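You operate a simulated robot arm through the tools that you are given. There is no shell and no other tool.

The job below is to be done with a simulated robot arm. You get a single attempt, and the scene is never put back.

JOB
Dry the green boot: insole out, grey nozzle in, timer to thirty minutes, dryer on.
Fine: cool air, dry hands, no cloth at the dryer; insole on the bench; off once the drops are gone.
Where things are to end (x, y in the base frame): grey insole within 50 mm of [350, 280].

Only the result counts: the job must be done as asked and must still hold three seconds after the hand-in. Knocking over, shifting, dropping, spilling or breaking anything else fails it. Flat cloth is picked up by pressing the open fingertips on it (5 to 10 N) and closing them slowly along it; thin cloth reads only 2 to 8 mm in the jaws.

ROBOT AND FRAMES
A 6-joint arm with a fingered hand, fixed in place. Base frame: the origin is at the foot of the arm, x ahead of it, y to its left, z up; the work surface is at about z = 668. Readings come in mm, degrees, newtons and seconds.
With the tool pointing down near the work surface it reaches from about 100 to 680 mm from the base axis. Its first joint turns from -115.0 to 115.0 degrees. Payload 4 kg.
The tool frame sits at the grasp point between the pads (the TCP): z along the fingers, y along the line on which they close. The tips reach 26 mm beyond it. Largest opening 164 mm; the body of the gripper starts 73 mm behind the TCP. The gripper is a hand of 5 fingers: y runs from the thumb to the fingers, the wrist lies at [0, 0, -239] in the tool frame, and closing takes about 1.5 s.
Orientation is that of the tool frame in the base frame, as a unit quaternion [x, y, z, w]. With the fingers straight down and closing along the base's y, the tool's x points along the base's -x, its y along +y and its z along -z.

CONTROLS
- The arm moves only by the tool nudge_tool. Its arguments are lists of equal length, an entry for each row: "delta_pos": the shift along the tool's x, y, z in units of 50 mm (1.0 is 50 mm), a list of three; "rot": the turn, a rotation vector about the tool's x, y, z in units of 6 degrees (1.0 is 6 degrees), a list of three. In form: {"delta_pos": [[x, y, z], ...], "rot": [[ax, ay, az], ...]}. A call has 1 to 20 rows; each row shifts and turns the commanded pose from where the row before left it, along the tool's axes as they then stand. "grip" is the finger opening in cm, from 0 to 16.4, set as the call begins (left out, the last holds). A call with a number of a shift or a turn outside -1 to 1 is refused whole. Rows are played at 5 a second. More than 50 mm and 8.6 degrees between two rows, or a gripper value outside its range, and nothing of the call is played. A pose out of reach is approached as far as the arm can. The call stops where the force on the tool passes 40 N (or 10 N more than at its start, if that is more) or the arm is blocked; 0.2 s more then pass. Each finger travels about 45 mm/s and halts on what it meets, pressing with about 21 N; the grip force reading is that of the motor and also rises with nothing between the fingers. The clock runs only during rows and for 0.2 s after the last one: add rows that do not move to give the fingers time. It gives the time, the measured TCP pose, the force on the tool (base axes), the opening and the grip force at its end, in the units of the frame above (readings bear some noise), with the torque about the TCP (base axes, N m) and any sound that the robot's microphone picked up.
- Cameras (640 x 400 px; columns grow to the right, rows downward): "scene" is fixed at [49.8, 500.2, 1797.1]; the picture's right is [0.27, -0.96, 0.00], its down [-0.87, -0.24, -0.43] and it looks along [0.42, 0.12, -0.90] (base axes); focal length 363 px, centre (320, 200). "wrist" rides on the gripper at [50, -70, -93] in the tool frame; the picture's right is [0.81, 0.59, 0.00], its down [-0.43, 0.60, -0.68] and it looks along [-0.40, 0.55, 0.74] (tool axes); focal length 270 px, centre (320, 200). There is no depth. A picture from a camera that has moved, and an enlarged one, comes with that camera's place and axes in the base frame and with its lens.
- get_image(camera): a new picture of that camera. It takes no simulated time.
- raise_lower(by): slides the trunk up (or, below 0, down) by that many mm; the arm rides with it, the base frame stays. It gives what a move gives, with no picture.
- grasp_type(shape): the hand has 5 fingers and takes this shape, open, in about a second: jaw (thumb against the fingers, like two jaws); tri (thumb and two fingers); tip (a fingertip pinch); poke (one finger out to press); point (the index stretched); flat (the hand flat); cup (the hand cupped); fist (a fist). The gripper value then closes the fingers along that shape, each until it touches; the sizes above hold for jaw. It gives what a move gives, with no picture.
- close_up(camera, box): a new picture of the part [left, top, right, bottom] of that camera's present view, enlarged. It takes no simulated time.
- job_done(): hands the job in; it is judged then, once.

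Places have to be worked out from the pictures, the camera data and where the tool is seen. Open the gripper and draw the arm clear of the work before you hand the job in, unless the task says otherwise.

The tools are called after "Emit:" by a JSON object that holds its "op" and its "data". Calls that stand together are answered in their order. nudge_tool: Moves the arm, as the interface text tells. Its arguments: {"type":"object","properties":{"delta_pos":{"type":"array"},"rot":{"type":"array"},"grip":{"type":"number"}},"required":["delta_pos","rot"]} The other tools are called the same way: raise_lower (by) slides the trunk up or down; grasp_type (shape) gives the hand a shape; get_image (camera) takes a picture; close_up (camera, box) takes an enlarged picture of a part of a camera's view; job_done () hands the job in.

At the start:

```text
clock: 0.0
tcp_pos: [275.5, 377.8, 1321.2]
tool_rot: [0.0, 1.0, 0.0, 0.0]
ft_force: [0.4, 0.5, 0.1]
wrist_torque: [0.04, 0.05, 0.01]
gripper_width: 163.8
finger_force: 0.1
shape: jaw
trunk travel left (down, up): [-925.0, 65.0]
```

scene: 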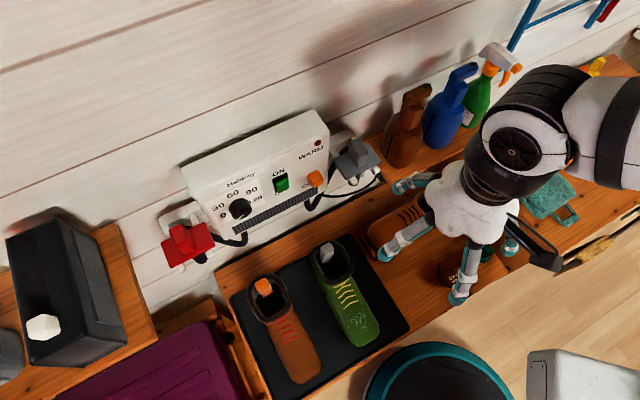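
wrist: 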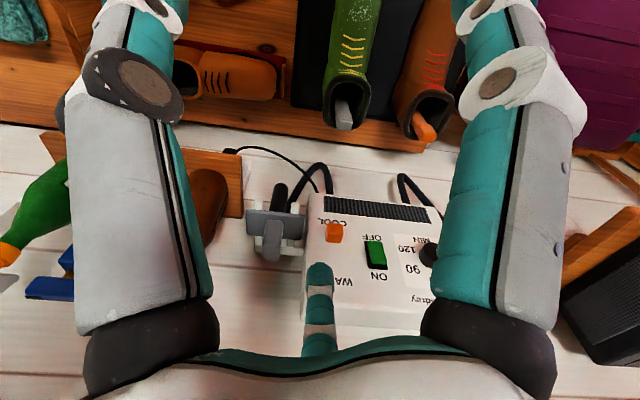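

I start by looking closer at the dryer box and the boots before moving anything.

Emit:
{"op": "close_up", "data": {"camera": "scene", "box": [150, 100, 400, 256]}}

Emit:
{"op": "close_up", "data": {"camera": "scene", "box": [200, 220, 440, 370]}}

Emit:
{"op": "close_up", "data": {"camera": "wrist", "box": [220, 140, 480, 330]}}

Emit:
{"op": "close_up", "data": {"camera": "wrist", "box": [180, 0, 480, 160]}}

```text
2.56 times, centred on (275, 178) of scene
camera zoom: at [49.8, 500.2, 1797.1], right [0.27, -0.96, 0.0], down [-0.87, -0.24, -0.43], along [0.42, 0.12, -0.9], focal length 930 px, centre (435, 256)
```

zoom: 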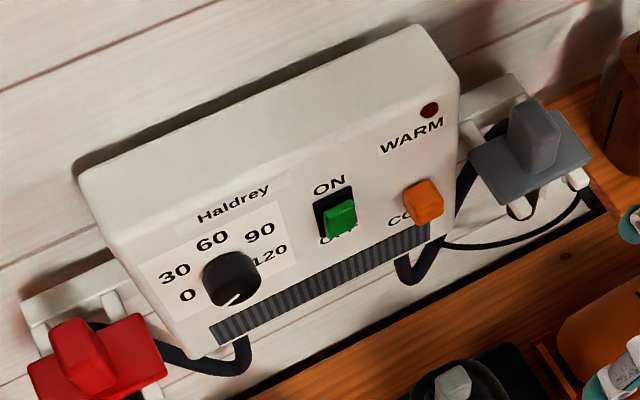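

```text
2.67 times, centred on (320, 295) of scene
camera zoom: at [49.8, 500.2, 1797.1], right [0.27, -0.96, 0.0], down [-0.87, -0.24, -0.43], along [0.42, 0.12, -0.9], focal length 969 px, centre (320, -53)
```

zoom: 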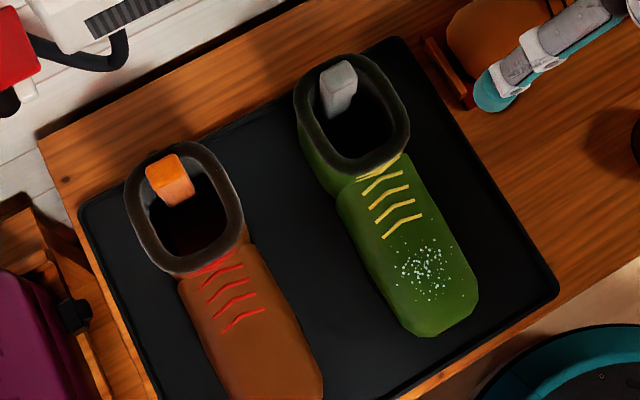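

```text
2.11 times, centred on (350, 235) of wrist
camera zoom: at [223.7, 308.8, 1414.4], right [-0.81, 0.59, 0.0], down [0.43, 0.6, 0.68], along [0.4, 0.55, -0.74], focal length 569 px, centre (257, 126)
```

zoom: 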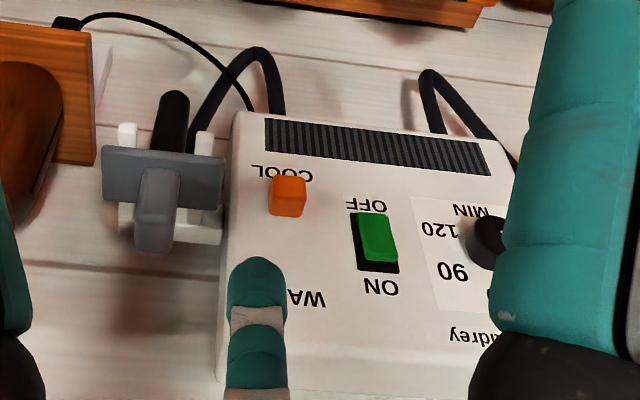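

```text
2.13 times, centred on (330, 80) of wrist
camera zoom: at [223.7, 308.8, 1414.4], right [-0.81, 0.59, 0.0], down [0.43, 0.6, 0.68], along [0.4, 0.55, -0.74], focal length 577 px, centre (299, 456)
```

zoom: 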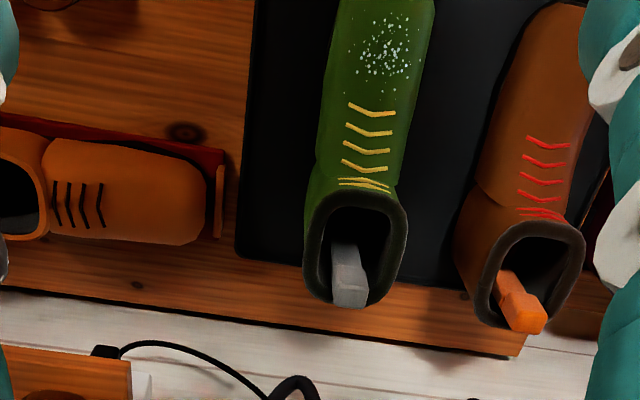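

The hand hides the bench spot where the insole has to go. The grey insole tip looks to be near (353, 569, 850), the dryer switch near (367, 670, 1143) and the grey nozzle near (484, 537, 1130). I'll move the arm aside along -y to get a clear view.

Emit:
{"op": "nudge_tool", "data": {"delta_pos": [[0, -1, 0], [0, -1, 0], [0, -1, 0], [0, -1, 0], [0, -1, 0]], "rot": [[0, 0, 0], [0, 0, 0], [0, 0, 0], [0, 0, 0], [0, 0, 0]]}}

Emit:
{"op": "get_image", "data": {"camera": "scene"}}

Emit:
{"op": "get_image", "data": {"camera": "wrist"}}

```text
clock: 1.2
tcp_pos: [301.4, 144.1, 1303.8]
tool_rot: [0.0, 1.0, 0.0, -0.002]
ft_force: [0.3, -0.2, 0.0]
wrist_torque: [0.03, 0.01, 0.02]
gripper_width: 163.7
finger_force: 0.0
shape: jaw
out of reach, approached as far as the arm can: row 4, 5
trunk travel left (down, up): [-925.0, 65.0]
```

```text
taken
```

scene: 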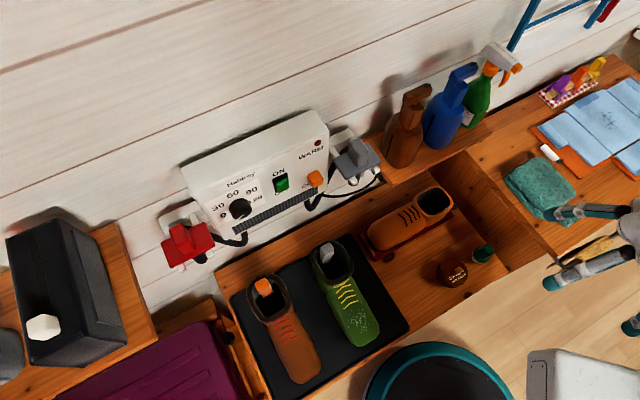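

```text
taken
camera wrist: at [251.0, 74.7, 1396.4], right [-0.81, 0.59, 0.0], down [0.43, 0.6, 0.68], along [0.4, 0.55, -0.74], focal length 270 px, centre (320, 200)
```

wrist: 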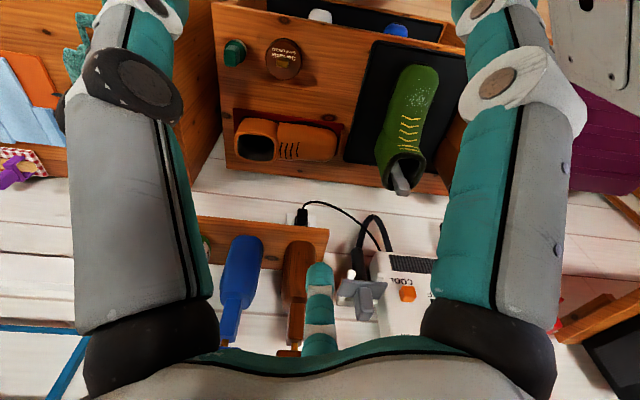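

The bench around the drop spot is now visible; I'll enlarge it, along with the dial and the nozzle.

Emit:
{"op": "close_up", "data": {"camera": "scene", "box": [340, 180, 520, 340]}}

Emit:
{"op": "close_up", "data": {"camera": "scene", "box": [300, 110, 400, 210]}}

Emit:
{"op": "close_up", "data": {"camera": "scene", "box": [200, 160, 300, 250]}}

Emit:
{"op": "close_up", "data": {"camera": "scene", "box": [490, 40, 640, 240]}}

Emit:
{"op": "close_up", "data": {"camera": "wrist", "box": [220, 0, 480, 200]}}

Emit:
{"op": "close_up", "data": {"camera": "wrist", "box": [280, 190, 450, 330]}}

```text
2.50 times, centred on (430, 260) of scene
camera zoom: at [49.8, 500.2, 1797.1], right [0.27, -0.96, 0.0], down [-0.87, -0.24, -0.43], along [0.42, 0.12, -0.9], focal length 909 px, centre (45, 50)
```

zoom: 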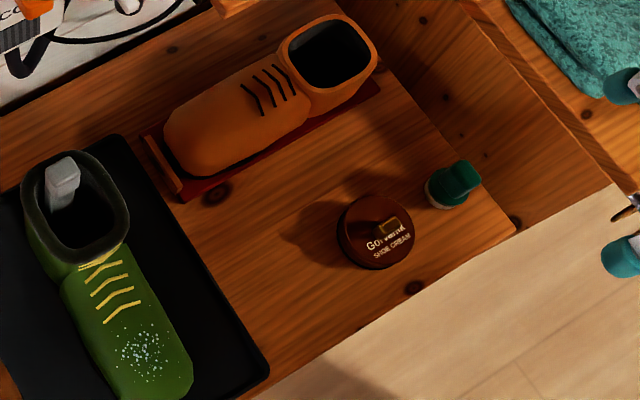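

```text
4.00 times, centred on (350, 160) of scene
camera zoom: at [49.8, 500.2, 1797.1], right [0.27, -0.96, 0.0], down [-0.87, -0.24, -0.43], along [0.42, 0.12, -0.9], focal length 1454 px, centre (200, 360)
```

zoom: 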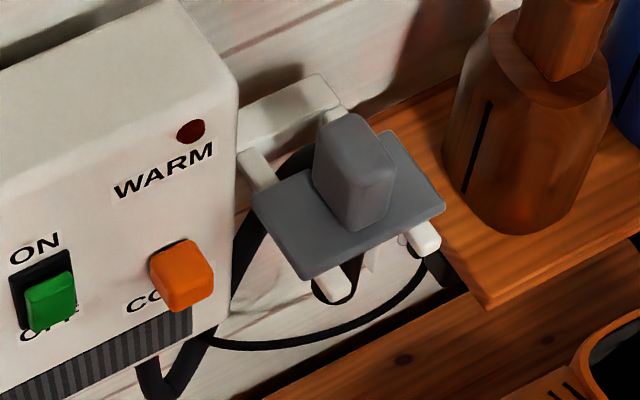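

```text
4.44 times, centred on (250, 205) of scene
camera zoom: at [49.8, 500.2, 1797.1], right [0.27, -0.96, 0.0], down [-0.87, -0.24, -0.43], along [0.42, 0.12, -0.9], focal length 1615 px, centre (631, 178)
```

zoom: 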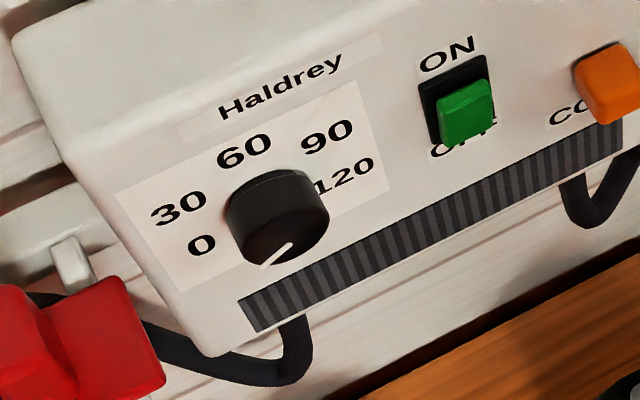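

```text
2.00 times, centred on (565, 140) of scene
camera zoom: at [49.8, 500.2, 1797.1], right [0.27, -0.96, 0.0], down [-0.87, -0.24, -0.43], along [0.42, 0.12, -0.9], focal length 727 px, centre (-170, 320)
```

zoom: 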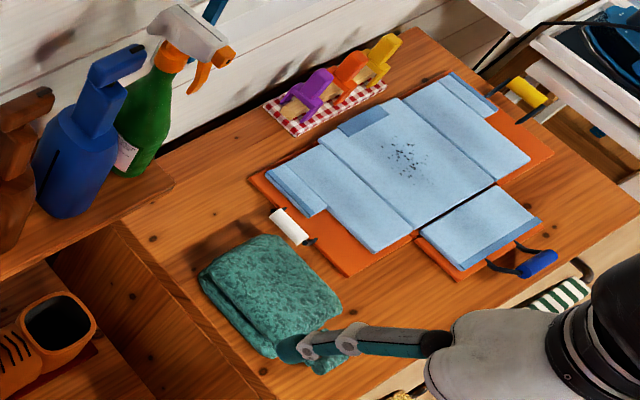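

```text
2.00 times, centred on (350, 100) of wrist
camera zoom: at [251.0, 74.7, 1396.4], right [-0.81, 0.59, 0.0], down [0.43, 0.6, 0.68], along [0.4, 0.55, -0.74], focal length 541 px, centre (260, 400)
```

zoom: 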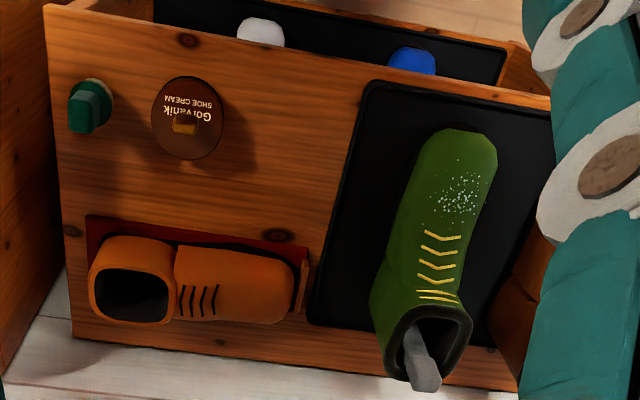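

```text
2.86 times, centred on (365, 260) of wrist
camera zoom: at [251.0, 74.7, 1396.4], right [-0.81, 0.59, 0.0], down [0.43, 0.6, 0.68], along [0.4, 0.55, -0.74], focal length 772 px, centre (191, 29)
```

zoom: 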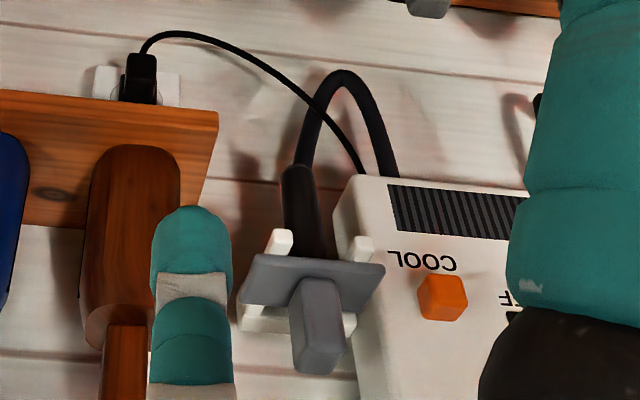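

The picture shows green switch at OFF, orange slider at COOL and an empty bench spot right of the tray. Before planning grasps I want to see how the hand looks part-closed, so I'll bring it back into the scene view and close to 4 cm.

Emit:
{"op": "nudge_tool", "data": {"delta_pos": [[0, 1, 0], [0, 1, 0], [0, 1, 0], [0, 0, 0], [0, 0, 0], [0, 0, 0]], "rot": [[0, 0, 0], [0, 0, 0], [0, 0, 0], [0, 0, 0], [0, 0, 0], [0, 0, 0]], "grip": 4}}

Emit:
{"op": "close_up", "data": {"camera": "scene", "box": [370, 120, 610, 330]}}

Emit:
{"op": "get_image", "data": {"camera": "wrist"}}

```text
clock: 2.6
tcp_pos: [300.4, 291.9, 1303.3]
tool_rot: [0.001, 1.0, 0.001, 0.0]
ft_force: [0.3, 0.9, 0.2]
wrist_torque: [0.01, 0.0, -0.04]
gripper_width: 40.7
finger_force: 0.1
shape: jaw
trunk travel left (down, up): [-925.0, 65.0]
```

```text
1.90 times, centred on (490, 225) of scene
camera zoom: at [49.8, 500.2, 1797.1], right [0.27, -0.96, 0.0], down [-0.87, -0.24, -0.43], along [0.42, 0.12, -0.9], focal length 692 px, centre (-4, 152)
```

zoom: 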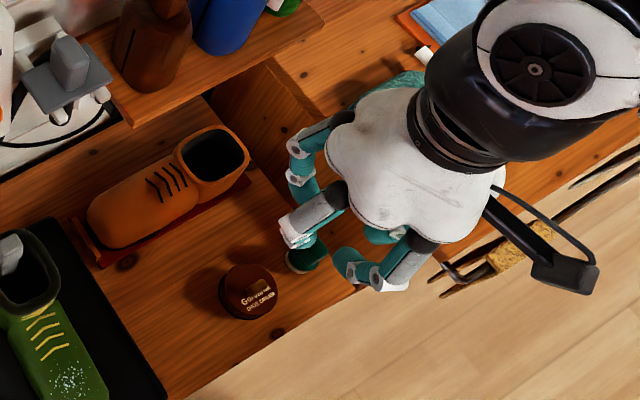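

```text
taken
camera wrist: at [249.6, 222.8, 1396.8], right [-0.81, 0.59, 0.0], down [0.43, 0.59, 0.68], along [0.4, 0.55, -0.74], focal length 270 px, centre (320, 200)
```

wrist: 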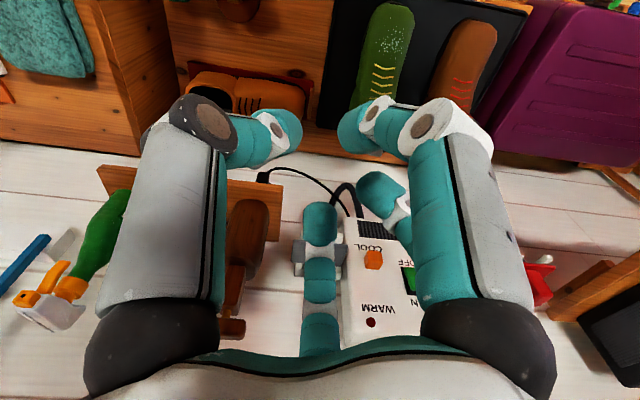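

In jaw the five fingers stand around the grasp point in a ring. I'll look at the "tip" and "poke" shapes before choosing how to grip and press.

Emit:
{"op": "grasp_type", "data": {"shape": "tip"}}

Emit:
{"op": "get_image", "data": {"camera": "wrist"}}

Emit:
{"op": "close_up", "data": {"camera": "scene", "box": [410, 150, 570, 290]}}

```text
clock: 3.5
tcp_pos: [299.8, 293.1, 1304.3]
tool_rot: [0.0, 1.0, 0.0, 0.0]
ft_force: [-0.4, -0.3, 0.0]
wrist_torque: [0.04, 0.03, -0.02]
gripper_width: 164.1
finger_force: 0.1
shape: tip
trunk travel left (down, up): [-925.0, 65.0]
```

```text
taken
camera wrist: at [249.8, 223.0, 1396.7], right [-0.81, 0.59, 0.0], down [0.43, 0.6, 0.68], along [0.4, 0.55, -0.74], focal length 270 px, centre (320, 200)
```

wrist: 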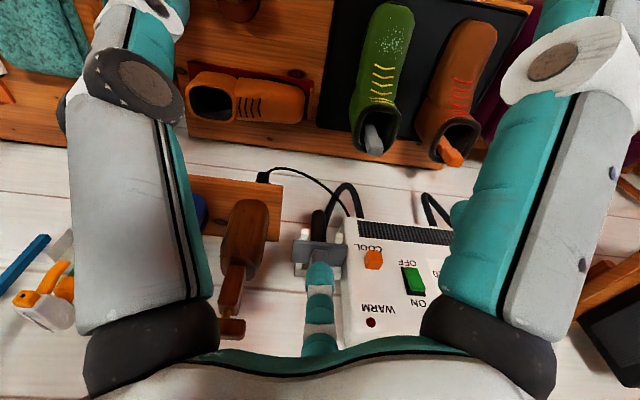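

```text
2.86 times, centred on (490, 220) of scene
camera zoom: at [49.8, 500.2, 1797.1], right [0.27, -0.96, 0.0], down [-0.87, -0.24, -0.43], along [0.42, 0.12, -0.9], focal length 1038 px, centre (-166, 143)
```

zoom: 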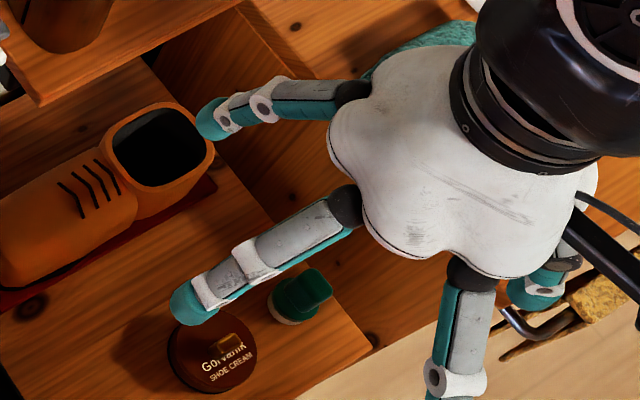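

"tip" opens wide too. I'll close it to see which fingertips meet.

Emit:
{"op": "nudge_tool", "data": {"delta_pos": [[0, 0, 0], [0, 0, 0], [0, 0, 0], [0, 0, 0], [0, 0, 0], [0, 0, 0], [0, 0, 0], [0, 0, 0]], "rot": [[0, 0, 0], [0, 0, 0], [0, 0, 0], [0, 0, 0], [0, 0, 0], [0, 0, 0], [0, 0, 0], [0, 0, 0]], "grip": 3}}

Emit:
{"op": "get_image", "data": {"camera": "wrist"}}

Emit:
{"op": "close_up", "data": {"camera": "scene", "box": [410, 150, 570, 290]}}

```text
clock: 5.3
tcp_pos: [299.5, 293.4, 1303.7]
tool_rot: [0.0, 1.0, 0.0, 0.0]
ft_force: [-0.4, -0.5, -0.3]
wrist_torque: [-0.01, 0.0, 0.01]
gripper_width: 30.0
finger_force: 0.0
shape: tip
trunk travel left (down, up): [-925.0, 65.0]
```

```text
taken
camera wrist: at [249.9, 223.1, 1396.7], right [-0.81, 0.59, 0.0], down [0.43, 0.6, 0.68], along [0.4, 0.55, -0.74], focal length 270 px, centre (320, 200)
```

wrist: 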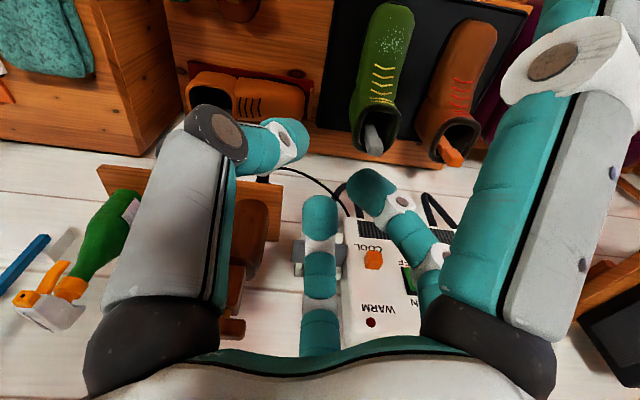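

```text
2.86 times, centred on (490, 220) of scene
camera zoom: at [49.8, 500.2, 1797.1], right [0.27, -0.96, 0.0], down [-0.87, -0.24, -0.43], along [0.42, 0.12, -0.9], focal length 1038 px, centre (-166, 143)
```

zoom: 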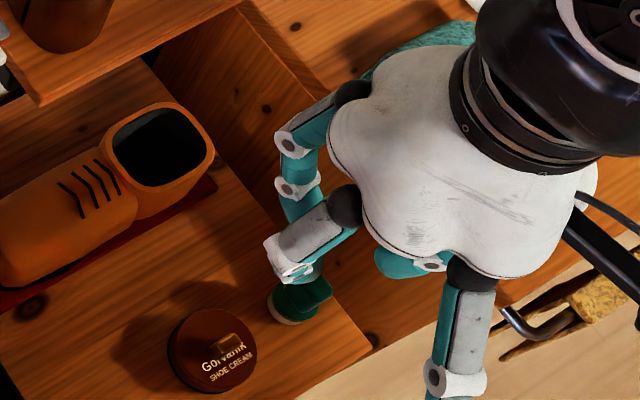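

In "tip" the thumb and two fingers meet while the other two stay out. Now I'll look at "poke".

Emit:
{"op": "grasp_type", "data": {"shape": "poke"}}

Emit:
{"op": "get_image", "data": {"camera": "wrist"}}

Emit:
{"op": "close_up", "data": {"camera": "scene", "box": [410, 150, 570, 290]}}

Emit:
{"op": "grasp_type", "data": {"shape": "tri"}}

Emit:
{"op": "get_image", "data": {"camera": "wrist"}}

Emit:
{"op": "close_up", "data": {"camera": "scene", "box": [410, 150, 570, 290]}}

```text
clock: 6.2
tcp_pos: [300.6, 292.8, 1304.7]
tool_rot: [0.0, 1.0, 0.0, 0.001]
ft_force: [-0.3, 0.2, 0.9]
wrist_torque: [-0.01, -0.02, 0.01]
gripper_width: 0.0
finger_force: 0.1
shape: poke
trunk travel left (down, up): [-925.0, 65.0]
```

```text
taken
camera wrist: at [249.9, 223.1, 1396.7], right [-0.81, 0.59, 0.0], down [0.43, 0.6, 0.68], along [0.4, 0.55, -0.74], focal length 270 px, centre (320, 200)
```

wrist: 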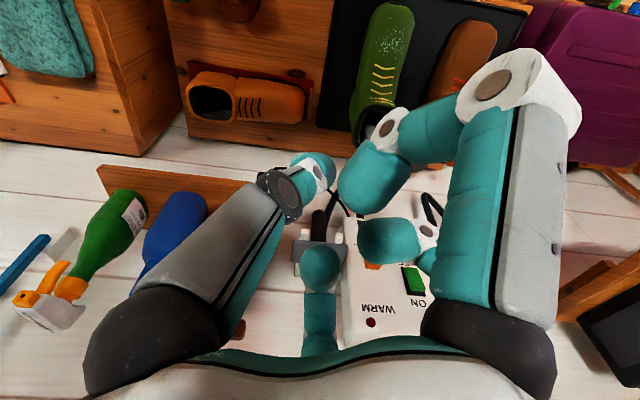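

```text
2.86 times, centred on (490, 220) of scene
camera zoom: at [49.8, 500.2, 1797.1], right [0.27, -0.96, 0.0], down [-0.87, -0.24, -0.43], along [0.42, 0.12, -0.9], focal length 1038 px, centre (-166, 143)
```

zoom: 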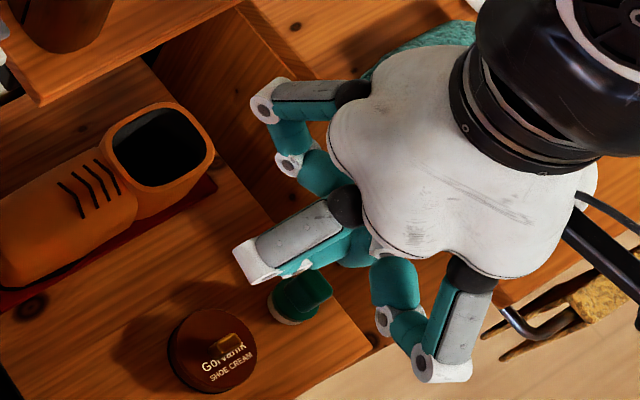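

```text
clock: 7.1
tcp_pos: [301.9, 292.0, 1303.0]
tool_rot: [0.0, 1.0, 0.0, 0.0]
ft_force: [0.9, 0.1, -0.5]
wrist_torque: [-0.01, -0.03, -0.01]
gripper_width: 164.0
finger_force: 0.1
shape: tri
trunk travel left (down, up): [-925.0, 65.0]
```

```text
taken
camera wrist: at [249.9, 223.1, 1396.7], right [-0.81, 0.59, 0.0], down [0.43, 0.6, 0.68], along [0.4, 0.55, -0.74], focal length 270 px, centre (320, 200)
```

wrist: 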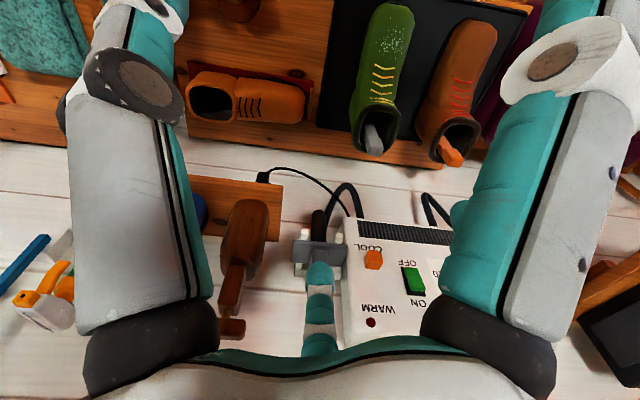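

```text
2.86 times, centred on (490, 220) of scene
camera zoom: at [49.8, 500.2, 1797.1], right [0.27, -0.96, 0.0], down [-0.87, -0.24, -0.43], along [0.42, 0.12, -0.9], focal length 1038 px, centre (-166, 143)
```

zoom: 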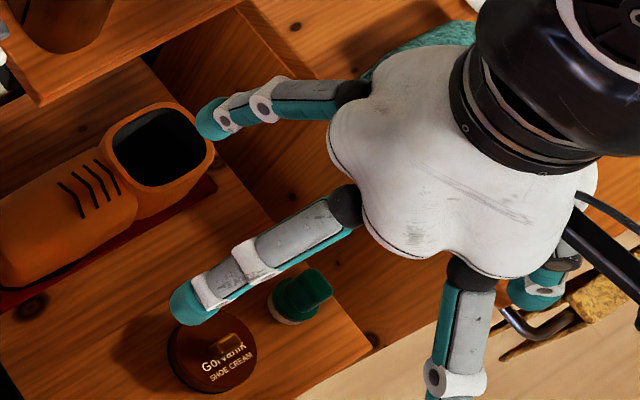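

"poke" and "tri" are seen; jaw, with all fingers meeting at the grasp point, is the best known. I'll go back to jaw and lower the trunk 300 mm to inspect the green boot and the insole from near.

Emit:
{"op": "grasp_type", "data": {"shape": "jaw"}}

Emit:
{"op": "raise_lower", "data": {"by": -300}}

Emit:
{"op": "nudge_tool", "data": {"delta_pos": [[0, 1, 0], [0, 1, 0], [0, 1, 0], [0.34, 0.6, 0.5]], "rot": [[0, 0, 0], [0, 0, 0], [0, 0, 0], [0, 0, 0]], "grip": 5}}

Emit:
{"op": "get_image", "data": {"camera": "wrist"}}

Emit:
{"op": "get_image", "data": {"camera": "scene"}}

```text
clock: 8.0
tcp_pos: [301.7, 292.1, 1303.5]
tool_rot: [0.0, 1.0, 0.0, 0.0]
ft_force: [-0.6, 0.9, 0.0]
wrist_torque: [-0.01, -0.03, -0.01]
gripper_width: 163.9
finger_force: 0.0
shape: jaw
trunk travel left (down, up): [-925.0, 65.0]
```

```text
clock: 11.0
tcp_pos: [300.8, 292.3, 1004.2]
tool_rot: [0.0, 1.0, 0.0, 0.0]
ft_force: [-0.4, -0.2, -0.1]
wrist_torque: [0.01, 0.01, -0.05]
gripper_width: 164.0
finger_force: 0.1
shape: jaw
trunk travel left (down, up): [-625.0, 365.0]
```

```text
clock: 12.0
tcp_pos: [286.0, 472.8, 979.4]
tool_rot: [0.0, 1.0, -0.001, 0.0]
ft_force: [0.5, -0.3, 0.4]
wrist_torque: [-0.05, 0.03, 0.02]
gripper_width: 75.9
finger_force: 0.0
shape: jaw
trunk travel left (down, up): [-625.0, 365.0]
```

```text
taken
camera wrist: at [233.4, 402.4, 1071.6], right [-0.81, 0.59, 0.0], down [0.43, 0.6, 0.68], along [0.4, 0.55, -0.74], focal length 270 px, centre (320, 200)
```

wrist: 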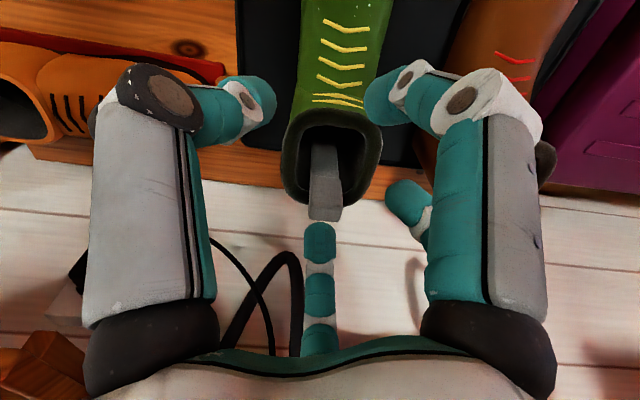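

```text
taken
```

scene: 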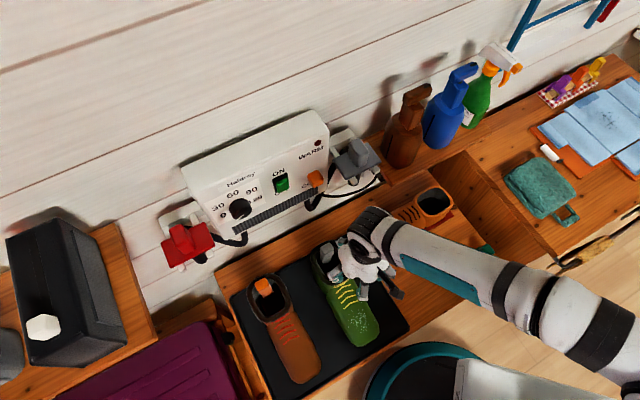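

The insole tab stands in the boot opening; I'll enlarge it.

Emit:
{"op": "close_up", "data": {"camera": "wrist", "box": [270, 80, 400, 230]}}

Emit:
{"op": "close_up", "data": {"camera": "scene", "box": [290, 220, 400, 360]}}

```text
2.67 times, centred on (335, 155) of wrist
camera zoom: at [233.4, 402.4, 1071.6], right [-0.81, 0.59, 0.0], down [0.43, 0.6, 0.68], along [0.4, 0.55, -0.74], focal length 721 px, centre (280, 320)
```

zoom: 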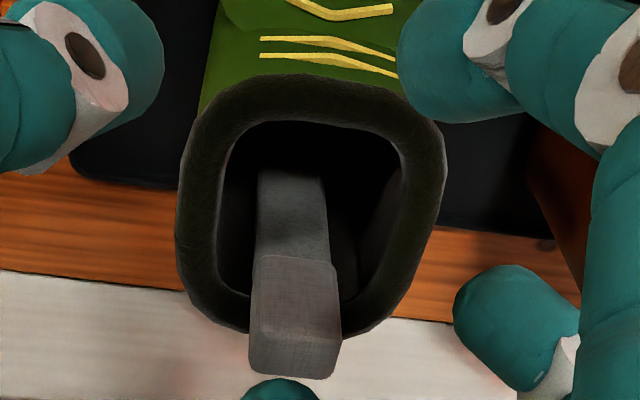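

```text
2.86 times, centred on (345, 290) of scene
camera zoom: at [49.8, 500.2, 1797.1], right [0.27, -0.96, 0.0], down [-0.87, -0.24, -0.43], along [0.42, 0.12, -0.9], focal length 1038 px, centre (249, -57)
```

zoom: 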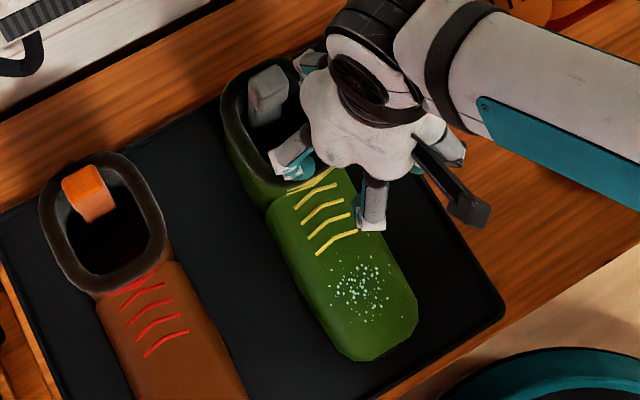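

The tab of the insole tops out at about (350, 568, 880). I'll move near and turn the tool about its axis to see it from the side and judge its thickness and lean.

Emit:
{"op": "nudge_tool", "data": {"delta_pos": [[0.1, 0.9, 0], [0.12, 0.88, 0.84], [0, 0, 0], [0, 0, 0], [0, 0, 0], [0, 0, 0], [0, 0, 0], [0, 0, 0], [0, 0, 0], [0, 0, 0], [0, 0, 0]], "rot": [[0, 0, 0], [0, 0, 0], [0, 0, 1], [0, 0, 1], [0, 0, 1], [0, 0, 1], [0, 0, 1], [0, 0, 1], [0, 0, 1], [0, 0, 1], [0, 0, 1]], "grip": 9}}

Emit:
{"op": "get_image", "data": {"camera": "wrist"}}

Emit:
{"op": "close_up", "data": {"camera": "scene", "box": [260, 200, 420, 320]}}

```text
refused: row 2 steps farther than a row can; nothing moved
```

```text
taken
camera wrist: at [233.4, 402.4, 1071.6], right [-0.81, 0.59, 0.0], down [0.43, 0.6, 0.68], along [0.4, 0.55, -0.74], focal length 270 px, centre (320, 200)
```

wrist: 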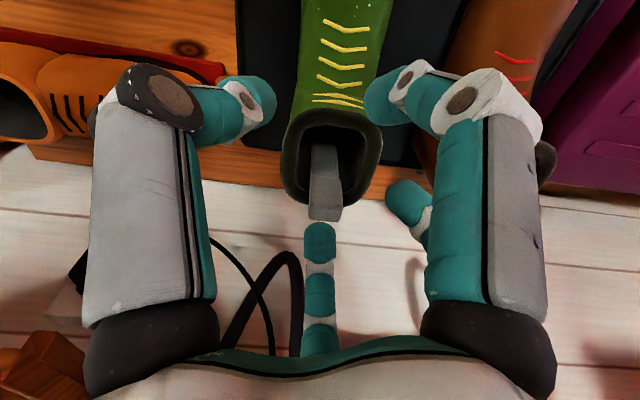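

```text
3.33 times, centred on (340, 260) of scene
camera zoom: at [49.8, 500.2, 1797.1], right [0.27, -0.96, 0.0], down [-0.87, -0.24, -0.43], along [0.42, 0.12, -0.9], focal length 1212 px, centre (253, 0)
```

zoom: 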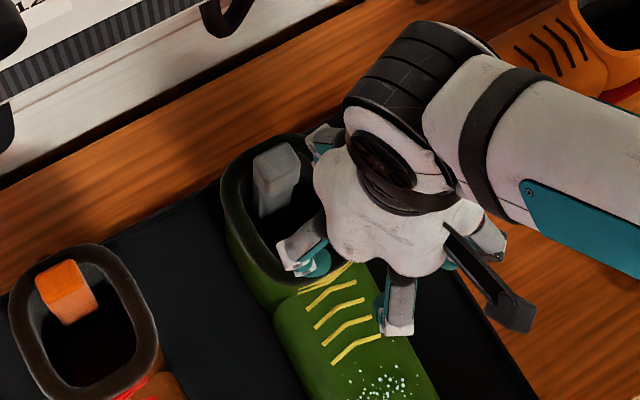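

The second row was longer than 50 mm, so nothing moved. I'll send the same motion again in shorter rows.

Emit:
{"op": "nudge_tool", "data": {"delta_pos": [[0.1, 0.9, 0], [0.12, 0.88, 0], [0, 0, 0.84], [0, 0, 0], [0, 0, 0], [0, 0, 0], [0, 0, 0], [0, 0, 0], [0, 0, 0], [0, 0, 0], [0, 0, 0], [0, 0, 0]], "rot": [[0, 0, 0], [0, 0, 0], [0, 0, 0], [0, 0, 1], [0, 0, 1], [0, 0, 1], [0, 0, 1], [0, 0, 1], [0, 0, 1], [0, 0, 1], [0, 0, 1], [0, 0, 1]], "grip": 9}}

Emit:
{"op": "get_image", "data": {"camera": "wrist"}}

Emit:
{"op": "close_up", "data": {"camera": "scene", "box": [260, 200, 420, 320]}}

```text
clock: 14.6
tcp_pos: [272.5, 561.5, 938.1]
tool_rot: [0.454, 0.891, 0.0, 0.001]
ft_force: [0.3, -1.0, 0.9]
wrist_torque: [0.02, -0.04, 0.01]
gripper_width: 89.5
finger_force: 0.1
shape: jaw
trunk travel left (down, up): [-625.0, 365.0]
```

```text
taken
camera wrist: at [186.1, 561.6, 1030.2], right [0.0, 1.0, 0.0], down [0.74, 0.0, 0.68], along [0.68, 0.0, -0.74], focal length 270 px, centre (320, 200)
```

wrist: 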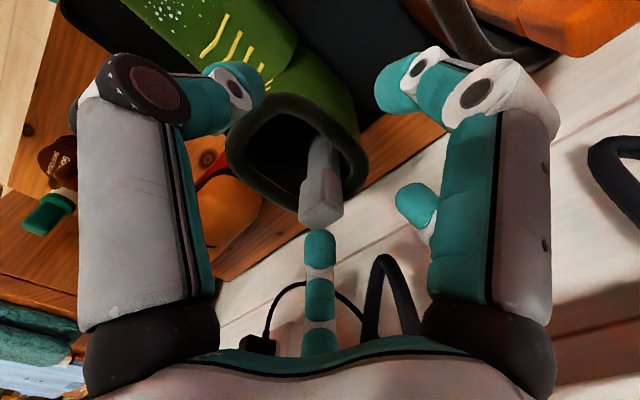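

```text
3.33 times, centred on (340, 260) of scene
camera zoom: at [49.8, 500.2, 1797.1], right [0.27, -0.96, 0.0], down [-0.87, -0.24, -0.43], along [0.42, 0.12, -0.9], focal length 1212 px, centre (253, 0)
```

zoom: 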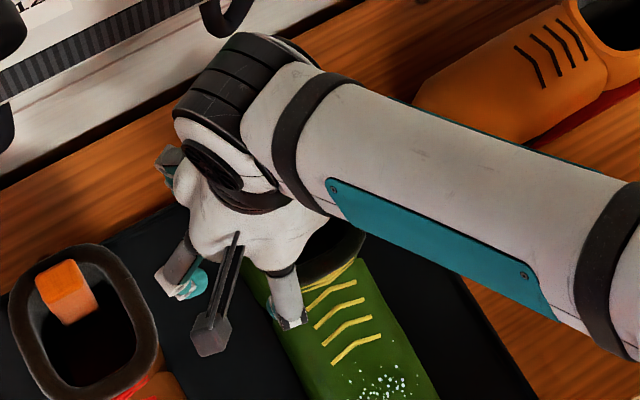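

Emit:
{"op": "close_up", "data": {"camera": "wrist", "box": [210, 90, 390, 240]}}

```text
2.67 times, centred on (300, 165) of wrist
camera zoom: at [186.1, 561.6, 1030.2], right [0.0, 1.0, 0.0], down [0.74, 0.0, 0.68], along [0.68, 0.0, -0.74], focal length 721 px, centre (373, 293)
```

zoom: 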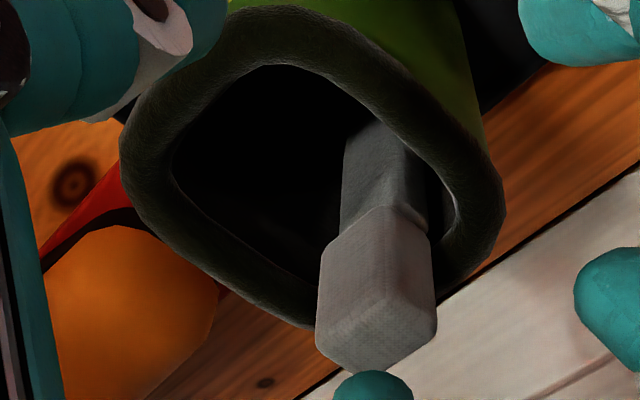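

From the side the tab is an upright block, about 34 x 20 x 50 mm, centred near (341, 564) with its top at about z = 878. The boot rim is centred near (318, 541, 825). I'll go above the tab, turn so the fingers close along its thin direction, and tilt about 10° outward to keep the wrist off the dryer.

Emit:
{"op": "nudge_tool", "data": {"delta_pos": [[0, 0, -0.44], [-0.38, 0.57, 0], [-0.386, 0.568, 0], [0, 0, 0], [0, 0, 0], [0, 0, 0], [0, 0, 0], [0, 0, 0]], "rot": [[0, 0, 0], [0, 0, 0], [0, 0, 0], [0, 0, -1], [0, 0, -1], [0, 0, -0.75], [-1, 0, 0], [-0.67, 0, 0]], "grip": 9}}

Emit:
{"op": "get_image", "data": {"camera": "wrist"}}

Emit:
{"op": "close_up", "data": {"camera": "scene", "box": [200, 160, 440, 320]}}

```text
clock: 16.4
tcp_pos: [342.5, 564.7, 959.6]
tool_rot: [0.32, 0.943, 0.083, 0.029]
ft_force: [1.1, 0.3, -0.5]
wrist_torque: [0.01, 0.0, 0.01]
gripper_width: 90.0
finger_force: 0.0
shape: jaw
trunk travel left (down, up): [-625.0, 365.0]
```

```text
taken
camera wrist: at [249.7, 527.1, 1038.4], right [-0.29, 0.95, 0.1], down [0.63, 0.11, 0.77], along [0.72, 0.29, -0.63], focal length 270 px, centre (320, 200)
```

wrist: 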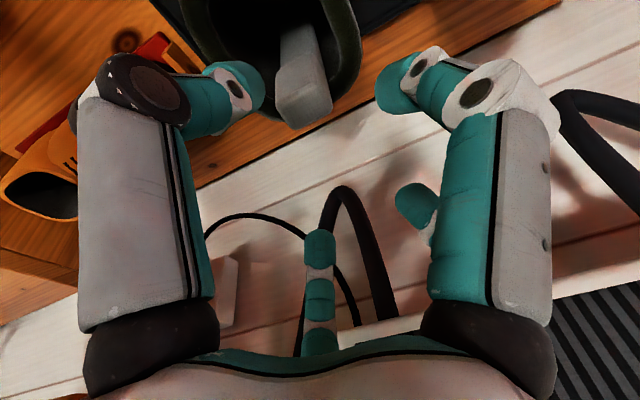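

```text
2.50 times, centred on (320, 240) of scene
camera zoom: at [49.8, 500.2, 1797.1], right [0.27, -0.96, 0.0], down [-0.87, -0.24, -0.43], along [0.42, 0.12, -0.9], focal length 909 px, centre (320, 100)
```

zoom: 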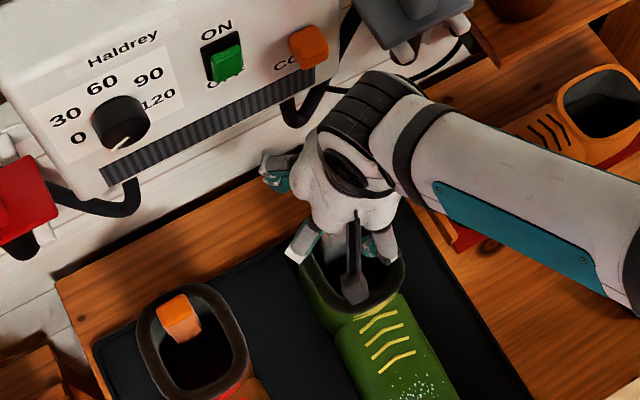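

Now above the tab with clear space around the wrist; I'll enlarge to refine the tab position relative to the fingers.

Emit:
{"op": "close_up", "data": {"camera": "wrist", "box": [200, 0, 420, 140]}}

```text
2.86 times, centred on (310, 70) of wrist
camera zoom: at [249.7, 527.1, 1038.4], right [-0.29, 0.95, 0.1], down [0.63, 0.11, 0.77], along [0.72, 0.29, -0.63], focal length 772 px, centre (349, 571)
```

zoom: 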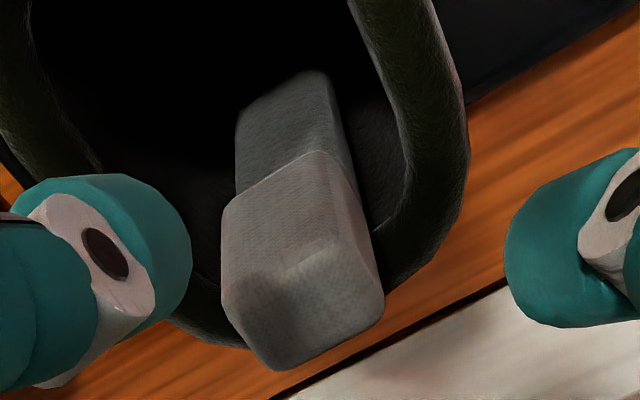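

The tab sits straight below the TCP, about 3 mm off along x. I'll lower vertically in two steps with the fingers at 8 cm, stopping first at z of about 900.

Emit:
{"op": "nudge_tool", "data": {"delta_pos": [[-0.06, -0.1, 0.6], [0, -0.1, 0.58]], "rot": [[0, 0, 0], [0, 0, 0]], "grip": 8}}

Emit:
{"op": "get_image", "data": {"camera": "wrist"}}

Emit:
{"op": "close_up", "data": {"camera": "wrist", "box": [200, 0, 420, 140]}}

```text
clock: 17.0
tcp_pos: [344.8, 563.1, 897.7]
tool_rot: [0.32, 0.943, 0.083, 0.028]
ft_force: [0.3, -0.1, 0.0]
wrist_torque: [-0.05, 0.02, 0.01]
gripper_width: 80.4
finger_force: 0.1
shape: jaw
trunk travel left (down, up): [-625.0, 365.0]
```

```text
taken
camera wrist: at [251.7, 526.7, 977.7], right [-0.29, 0.95, 0.1], down [0.63, 0.11, 0.77], along [0.72, 0.29, -0.63], focal length 270 px, centre (320, 200)
```

wrist: 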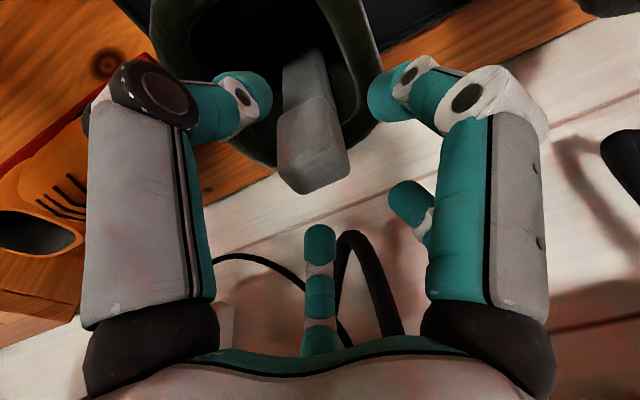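

```text
2.86 times, centred on (310, 70) of wrist
camera zoom: at [251.7, 526.7, 977.7], right [-0.29, 0.95, 0.1], down [0.63, 0.11, 0.77], along [0.72, 0.29, -0.63], focal length 772 px, centre (349, 571)
```

zoom: 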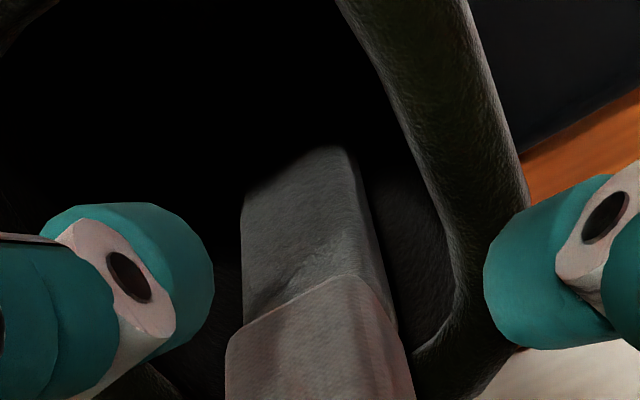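

The tab is centred between the fingers to within about 3 mm. I'll go down another 32 mm and see if anything touches.

Emit:
{"op": "nudge_tool", "data": {"delta_pos": [[0, -0.08, 0.32], [0, -0.06, 0.31]], "rot": [[0, 0, 0], [0, 0, 0]]}}

Emit:
{"op": "get_image", "data": {"camera": "wrist"}}

Emit:
{"op": "close_up", "data": {"camera": "scene", "box": [260, 180, 400, 300]}}

```text
clock: 17.6
tcp_pos: [343.5, 561.7, 867.7]
tool_rot: [0.321, 0.943, 0.083, 0.029]
ft_force: [-0.3, -0.2, 5.3]
wrist_torque: [-0.1, 0.05, 0.0]
gripper_width: 81.0
finger_force: 0.0
shape: jaw
trunk travel left (down, up): [-625.0, 365.0]
```

```text
taken
camera wrist: at [251.0, 525.3, 947.1], right [-0.29, 0.95, 0.1], down [0.63, 0.11, 0.77], along [0.72, 0.29, -0.63], focal length 270 px, centre (320, 200)
```

wrist: 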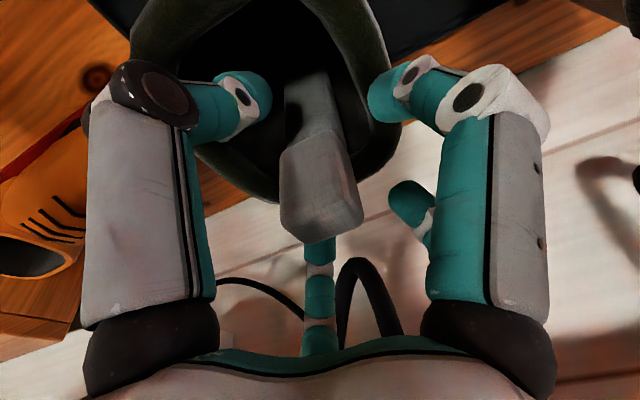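

```text
3.33 times, centred on (330, 240) of scene
camera zoom: at [49.8, 500.2, 1797.1], right [0.27, -0.96, 0.0], down [-0.87, -0.24, -0.43], along [0.42, 0.12, -0.9], focal length 1212 px, centre (287, 67)
```

zoom: 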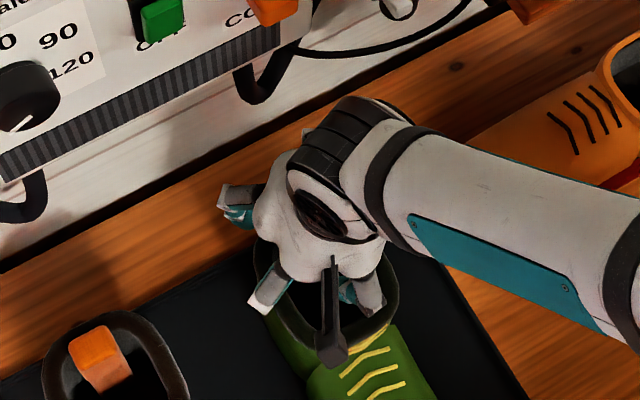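

There is a light 5 N upward push, so a fingertip is just resting on the boot rim. I'll raise 7 mm off the rim and then close gently on the tab.

Emit:
{"op": "nudge_tool", "data": {"delta_pos": [[0, 0.02, -0.14]], "rot": [[0, 0, 0]]}}

Emit:
{"op": "nudge_tool", "data": {"delta_pos": [[0, 0, 0], [0, 0, 0], [0, 0, 0], [0, 0, 0], [0, 0, 0], [0, 0, 0], [0, 0, 0]], "rot": [[0, 0, 0], [0, 0, 0], [0, 0, 0], [0, 0, 0], [0, 0, 0], [0, 0, 0], [0, 0, 0]], "grip": 0}}

Emit:
{"op": "get_image", "data": {"camera": "wrist"}}

```text
clock: 18.0
tcp_pos: [343.6, 561.8, 873.4]
tool_rot: [0.32, 0.943, 0.083, 0.029]
ft_force: [-0.1, 0.0, -0.2]
wrist_torque: [-0.01, 0.0, -0.01]
gripper_width: 80.4
finger_force: 0.0
shape: jaw
trunk travel left (down, up): [-625.0, 365.0]
```

```text
clock: 19.6
tcp_pos: [343.4, 562.2, 874.2]
tool_rot: [0.321, 0.943, 0.083, 0.028]
ft_force: [-0.2, -0.2, 0.2]
wrist_torque: [-0.11, 0.12, -0.02]
gripper_width: 27.4
finger_force: 21.2
shape: jaw
trunk travel left (down, up): [-625.0, 365.0]
```

```text
taken
camera wrist: at [251.1, 525.2, 952.5], right [-0.29, 0.95, 0.1], down [0.63, 0.11, 0.77], along [0.72, 0.29, -0.63], focal length 270 px, centre (320, 200)
```

wrist: 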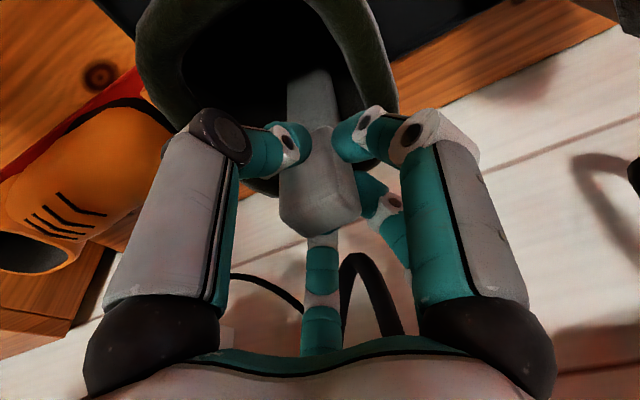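

The fingers hold the tab at 27 mm with 21 N. I'll lift straight up slowly and watch the force.

Emit:
{"op": "nudge_tool", "data": {"delta_pos": [[0, 0.035, -0.197], [0, 0.035, -0.197], [0, 0.035, -0.197], [0, 0.035, -0.197]], "rot": [[0, 0, 0], [0, 0, 0], [0, 0, 0], [0, 0, 0]]}}

Emit:
{"op": "get_image", "data": {"camera": "wrist"}}

Emit:
{"op": "get_image", "data": {"camera": "scene"}}

```text
clock: 20.6
tcp_pos: [342.6, 562.6, 913.0]
tool_rot: [0.32, 0.943, 0.082, 0.028]
ft_force: [0.1, -0.5, 0.0]
wrist_torque: [-0.09, 0.05, 0.01]
gripper_width: 27.3
finger_force: 20.9
shape: jaw
trunk travel left (down, up): [-625.0, 365.0]
```

```text
taken
camera wrist: at [251.1, 525.7, 992.4], right [-0.29, 0.95, 0.1], down [0.63, 0.11, 0.77], along [0.72, 0.29, -0.63], focal length 270 px, centre (320, 200)
```

wrist: 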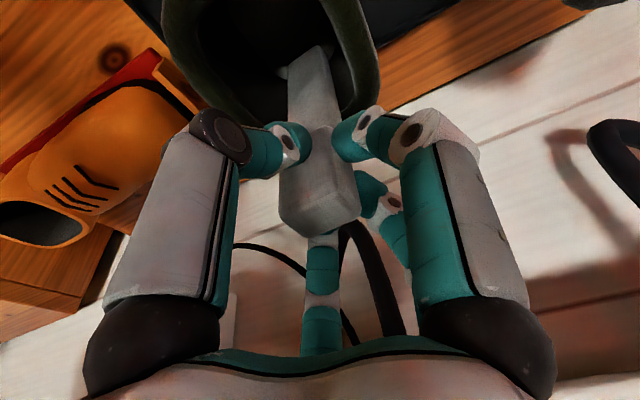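

```text
taken
```

scene: 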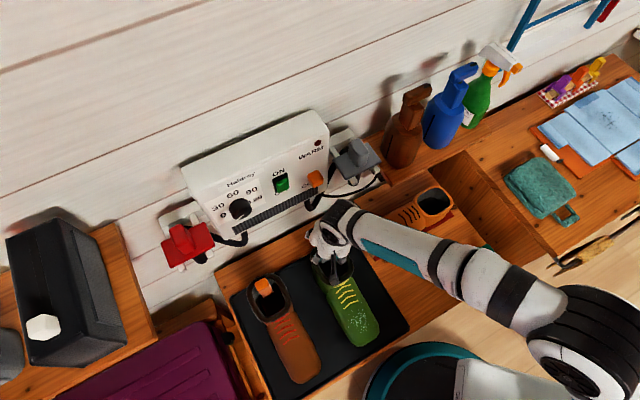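

It comes up freely. I'll check the part still in the boot.

Emit:
{"op": "close_up", "data": {"camera": "wrist", "box": [200, 0, 420, 140]}}

```text
2.86 times, centred on (310, 70) of wrist
camera zoom: at [251.1, 525.7, 992.4], right [-0.29, 0.95, 0.1], down [0.63, 0.11, 0.77], along [0.72, 0.29, -0.63], focal length 772 px, centre (349, 571)
```

zoom: 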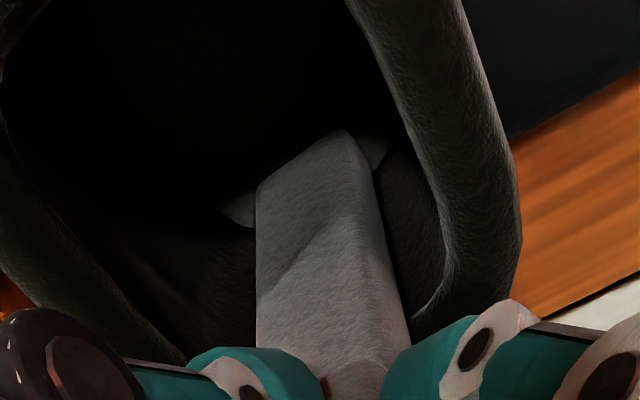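

A wider sole piece begins below the stem. I'll keep lifting in small steps and watch for contact with the boot.

Emit:
{"op": "nudge_tool", "data": {"delta_pos": [[0, 0.035, -0.197], [0, 0.035, -0.197], [0, 0.035, -0.197], [0, 0.035, -0.197]], "rot": [[0, 0, 0], [0, 0, 0], [0, 0, 0], [0, 0, 0]]}}

Emit:
{"op": "close_up", "data": {"camera": "wrist", "box": [160, 0, 420, 160]}}

Emit:
{"op": "close_up", "data": {"camera": "scene", "box": [280, 180, 420, 340]}}

```text
clock: 21.6
tcp_pos: [343.0, 562.0, 954.9]
tool_rot: [0.321, 0.943, 0.083, 0.028]
ft_force: [-0.4, 0.2, 0.1]
wrist_torque: [-0.09, 0.1, -0.02]
gripper_width: 27.3
finger_force: 21.1
shape: jaw
trunk travel left (down, up): [-625.0, 365.0]
```

```text
2.46 times, centred on (290, 80) of wrist
camera zoom: at [251.5, 525.4, 1033.3], right [-0.29, 0.95, 0.1], down [0.63, 0.11, 0.77], along [0.72, 0.29, -0.63], focal length 665 px, centre (394, 495)
```

zoom: 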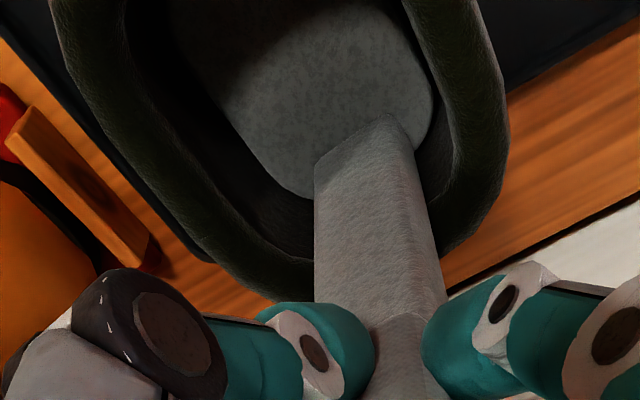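

```text
2.50 times, centred on (350, 260) of scene
camera zoom: at [49.8, 500.2, 1797.1], right [0.27, -0.96, 0.0], down [-0.87, -0.24, -0.43], along [0.42, 0.12, -0.9], focal length 909 px, centre (245, 50)
```

zoom: 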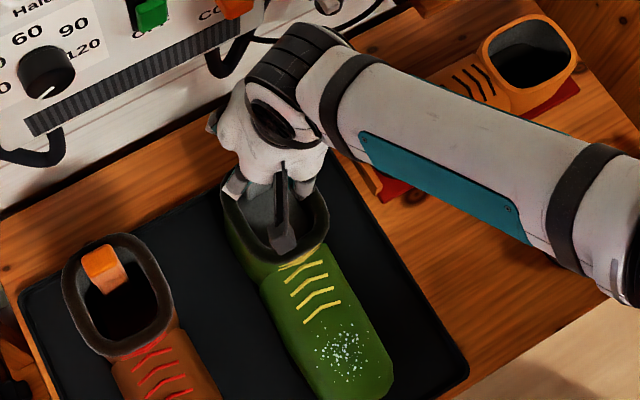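

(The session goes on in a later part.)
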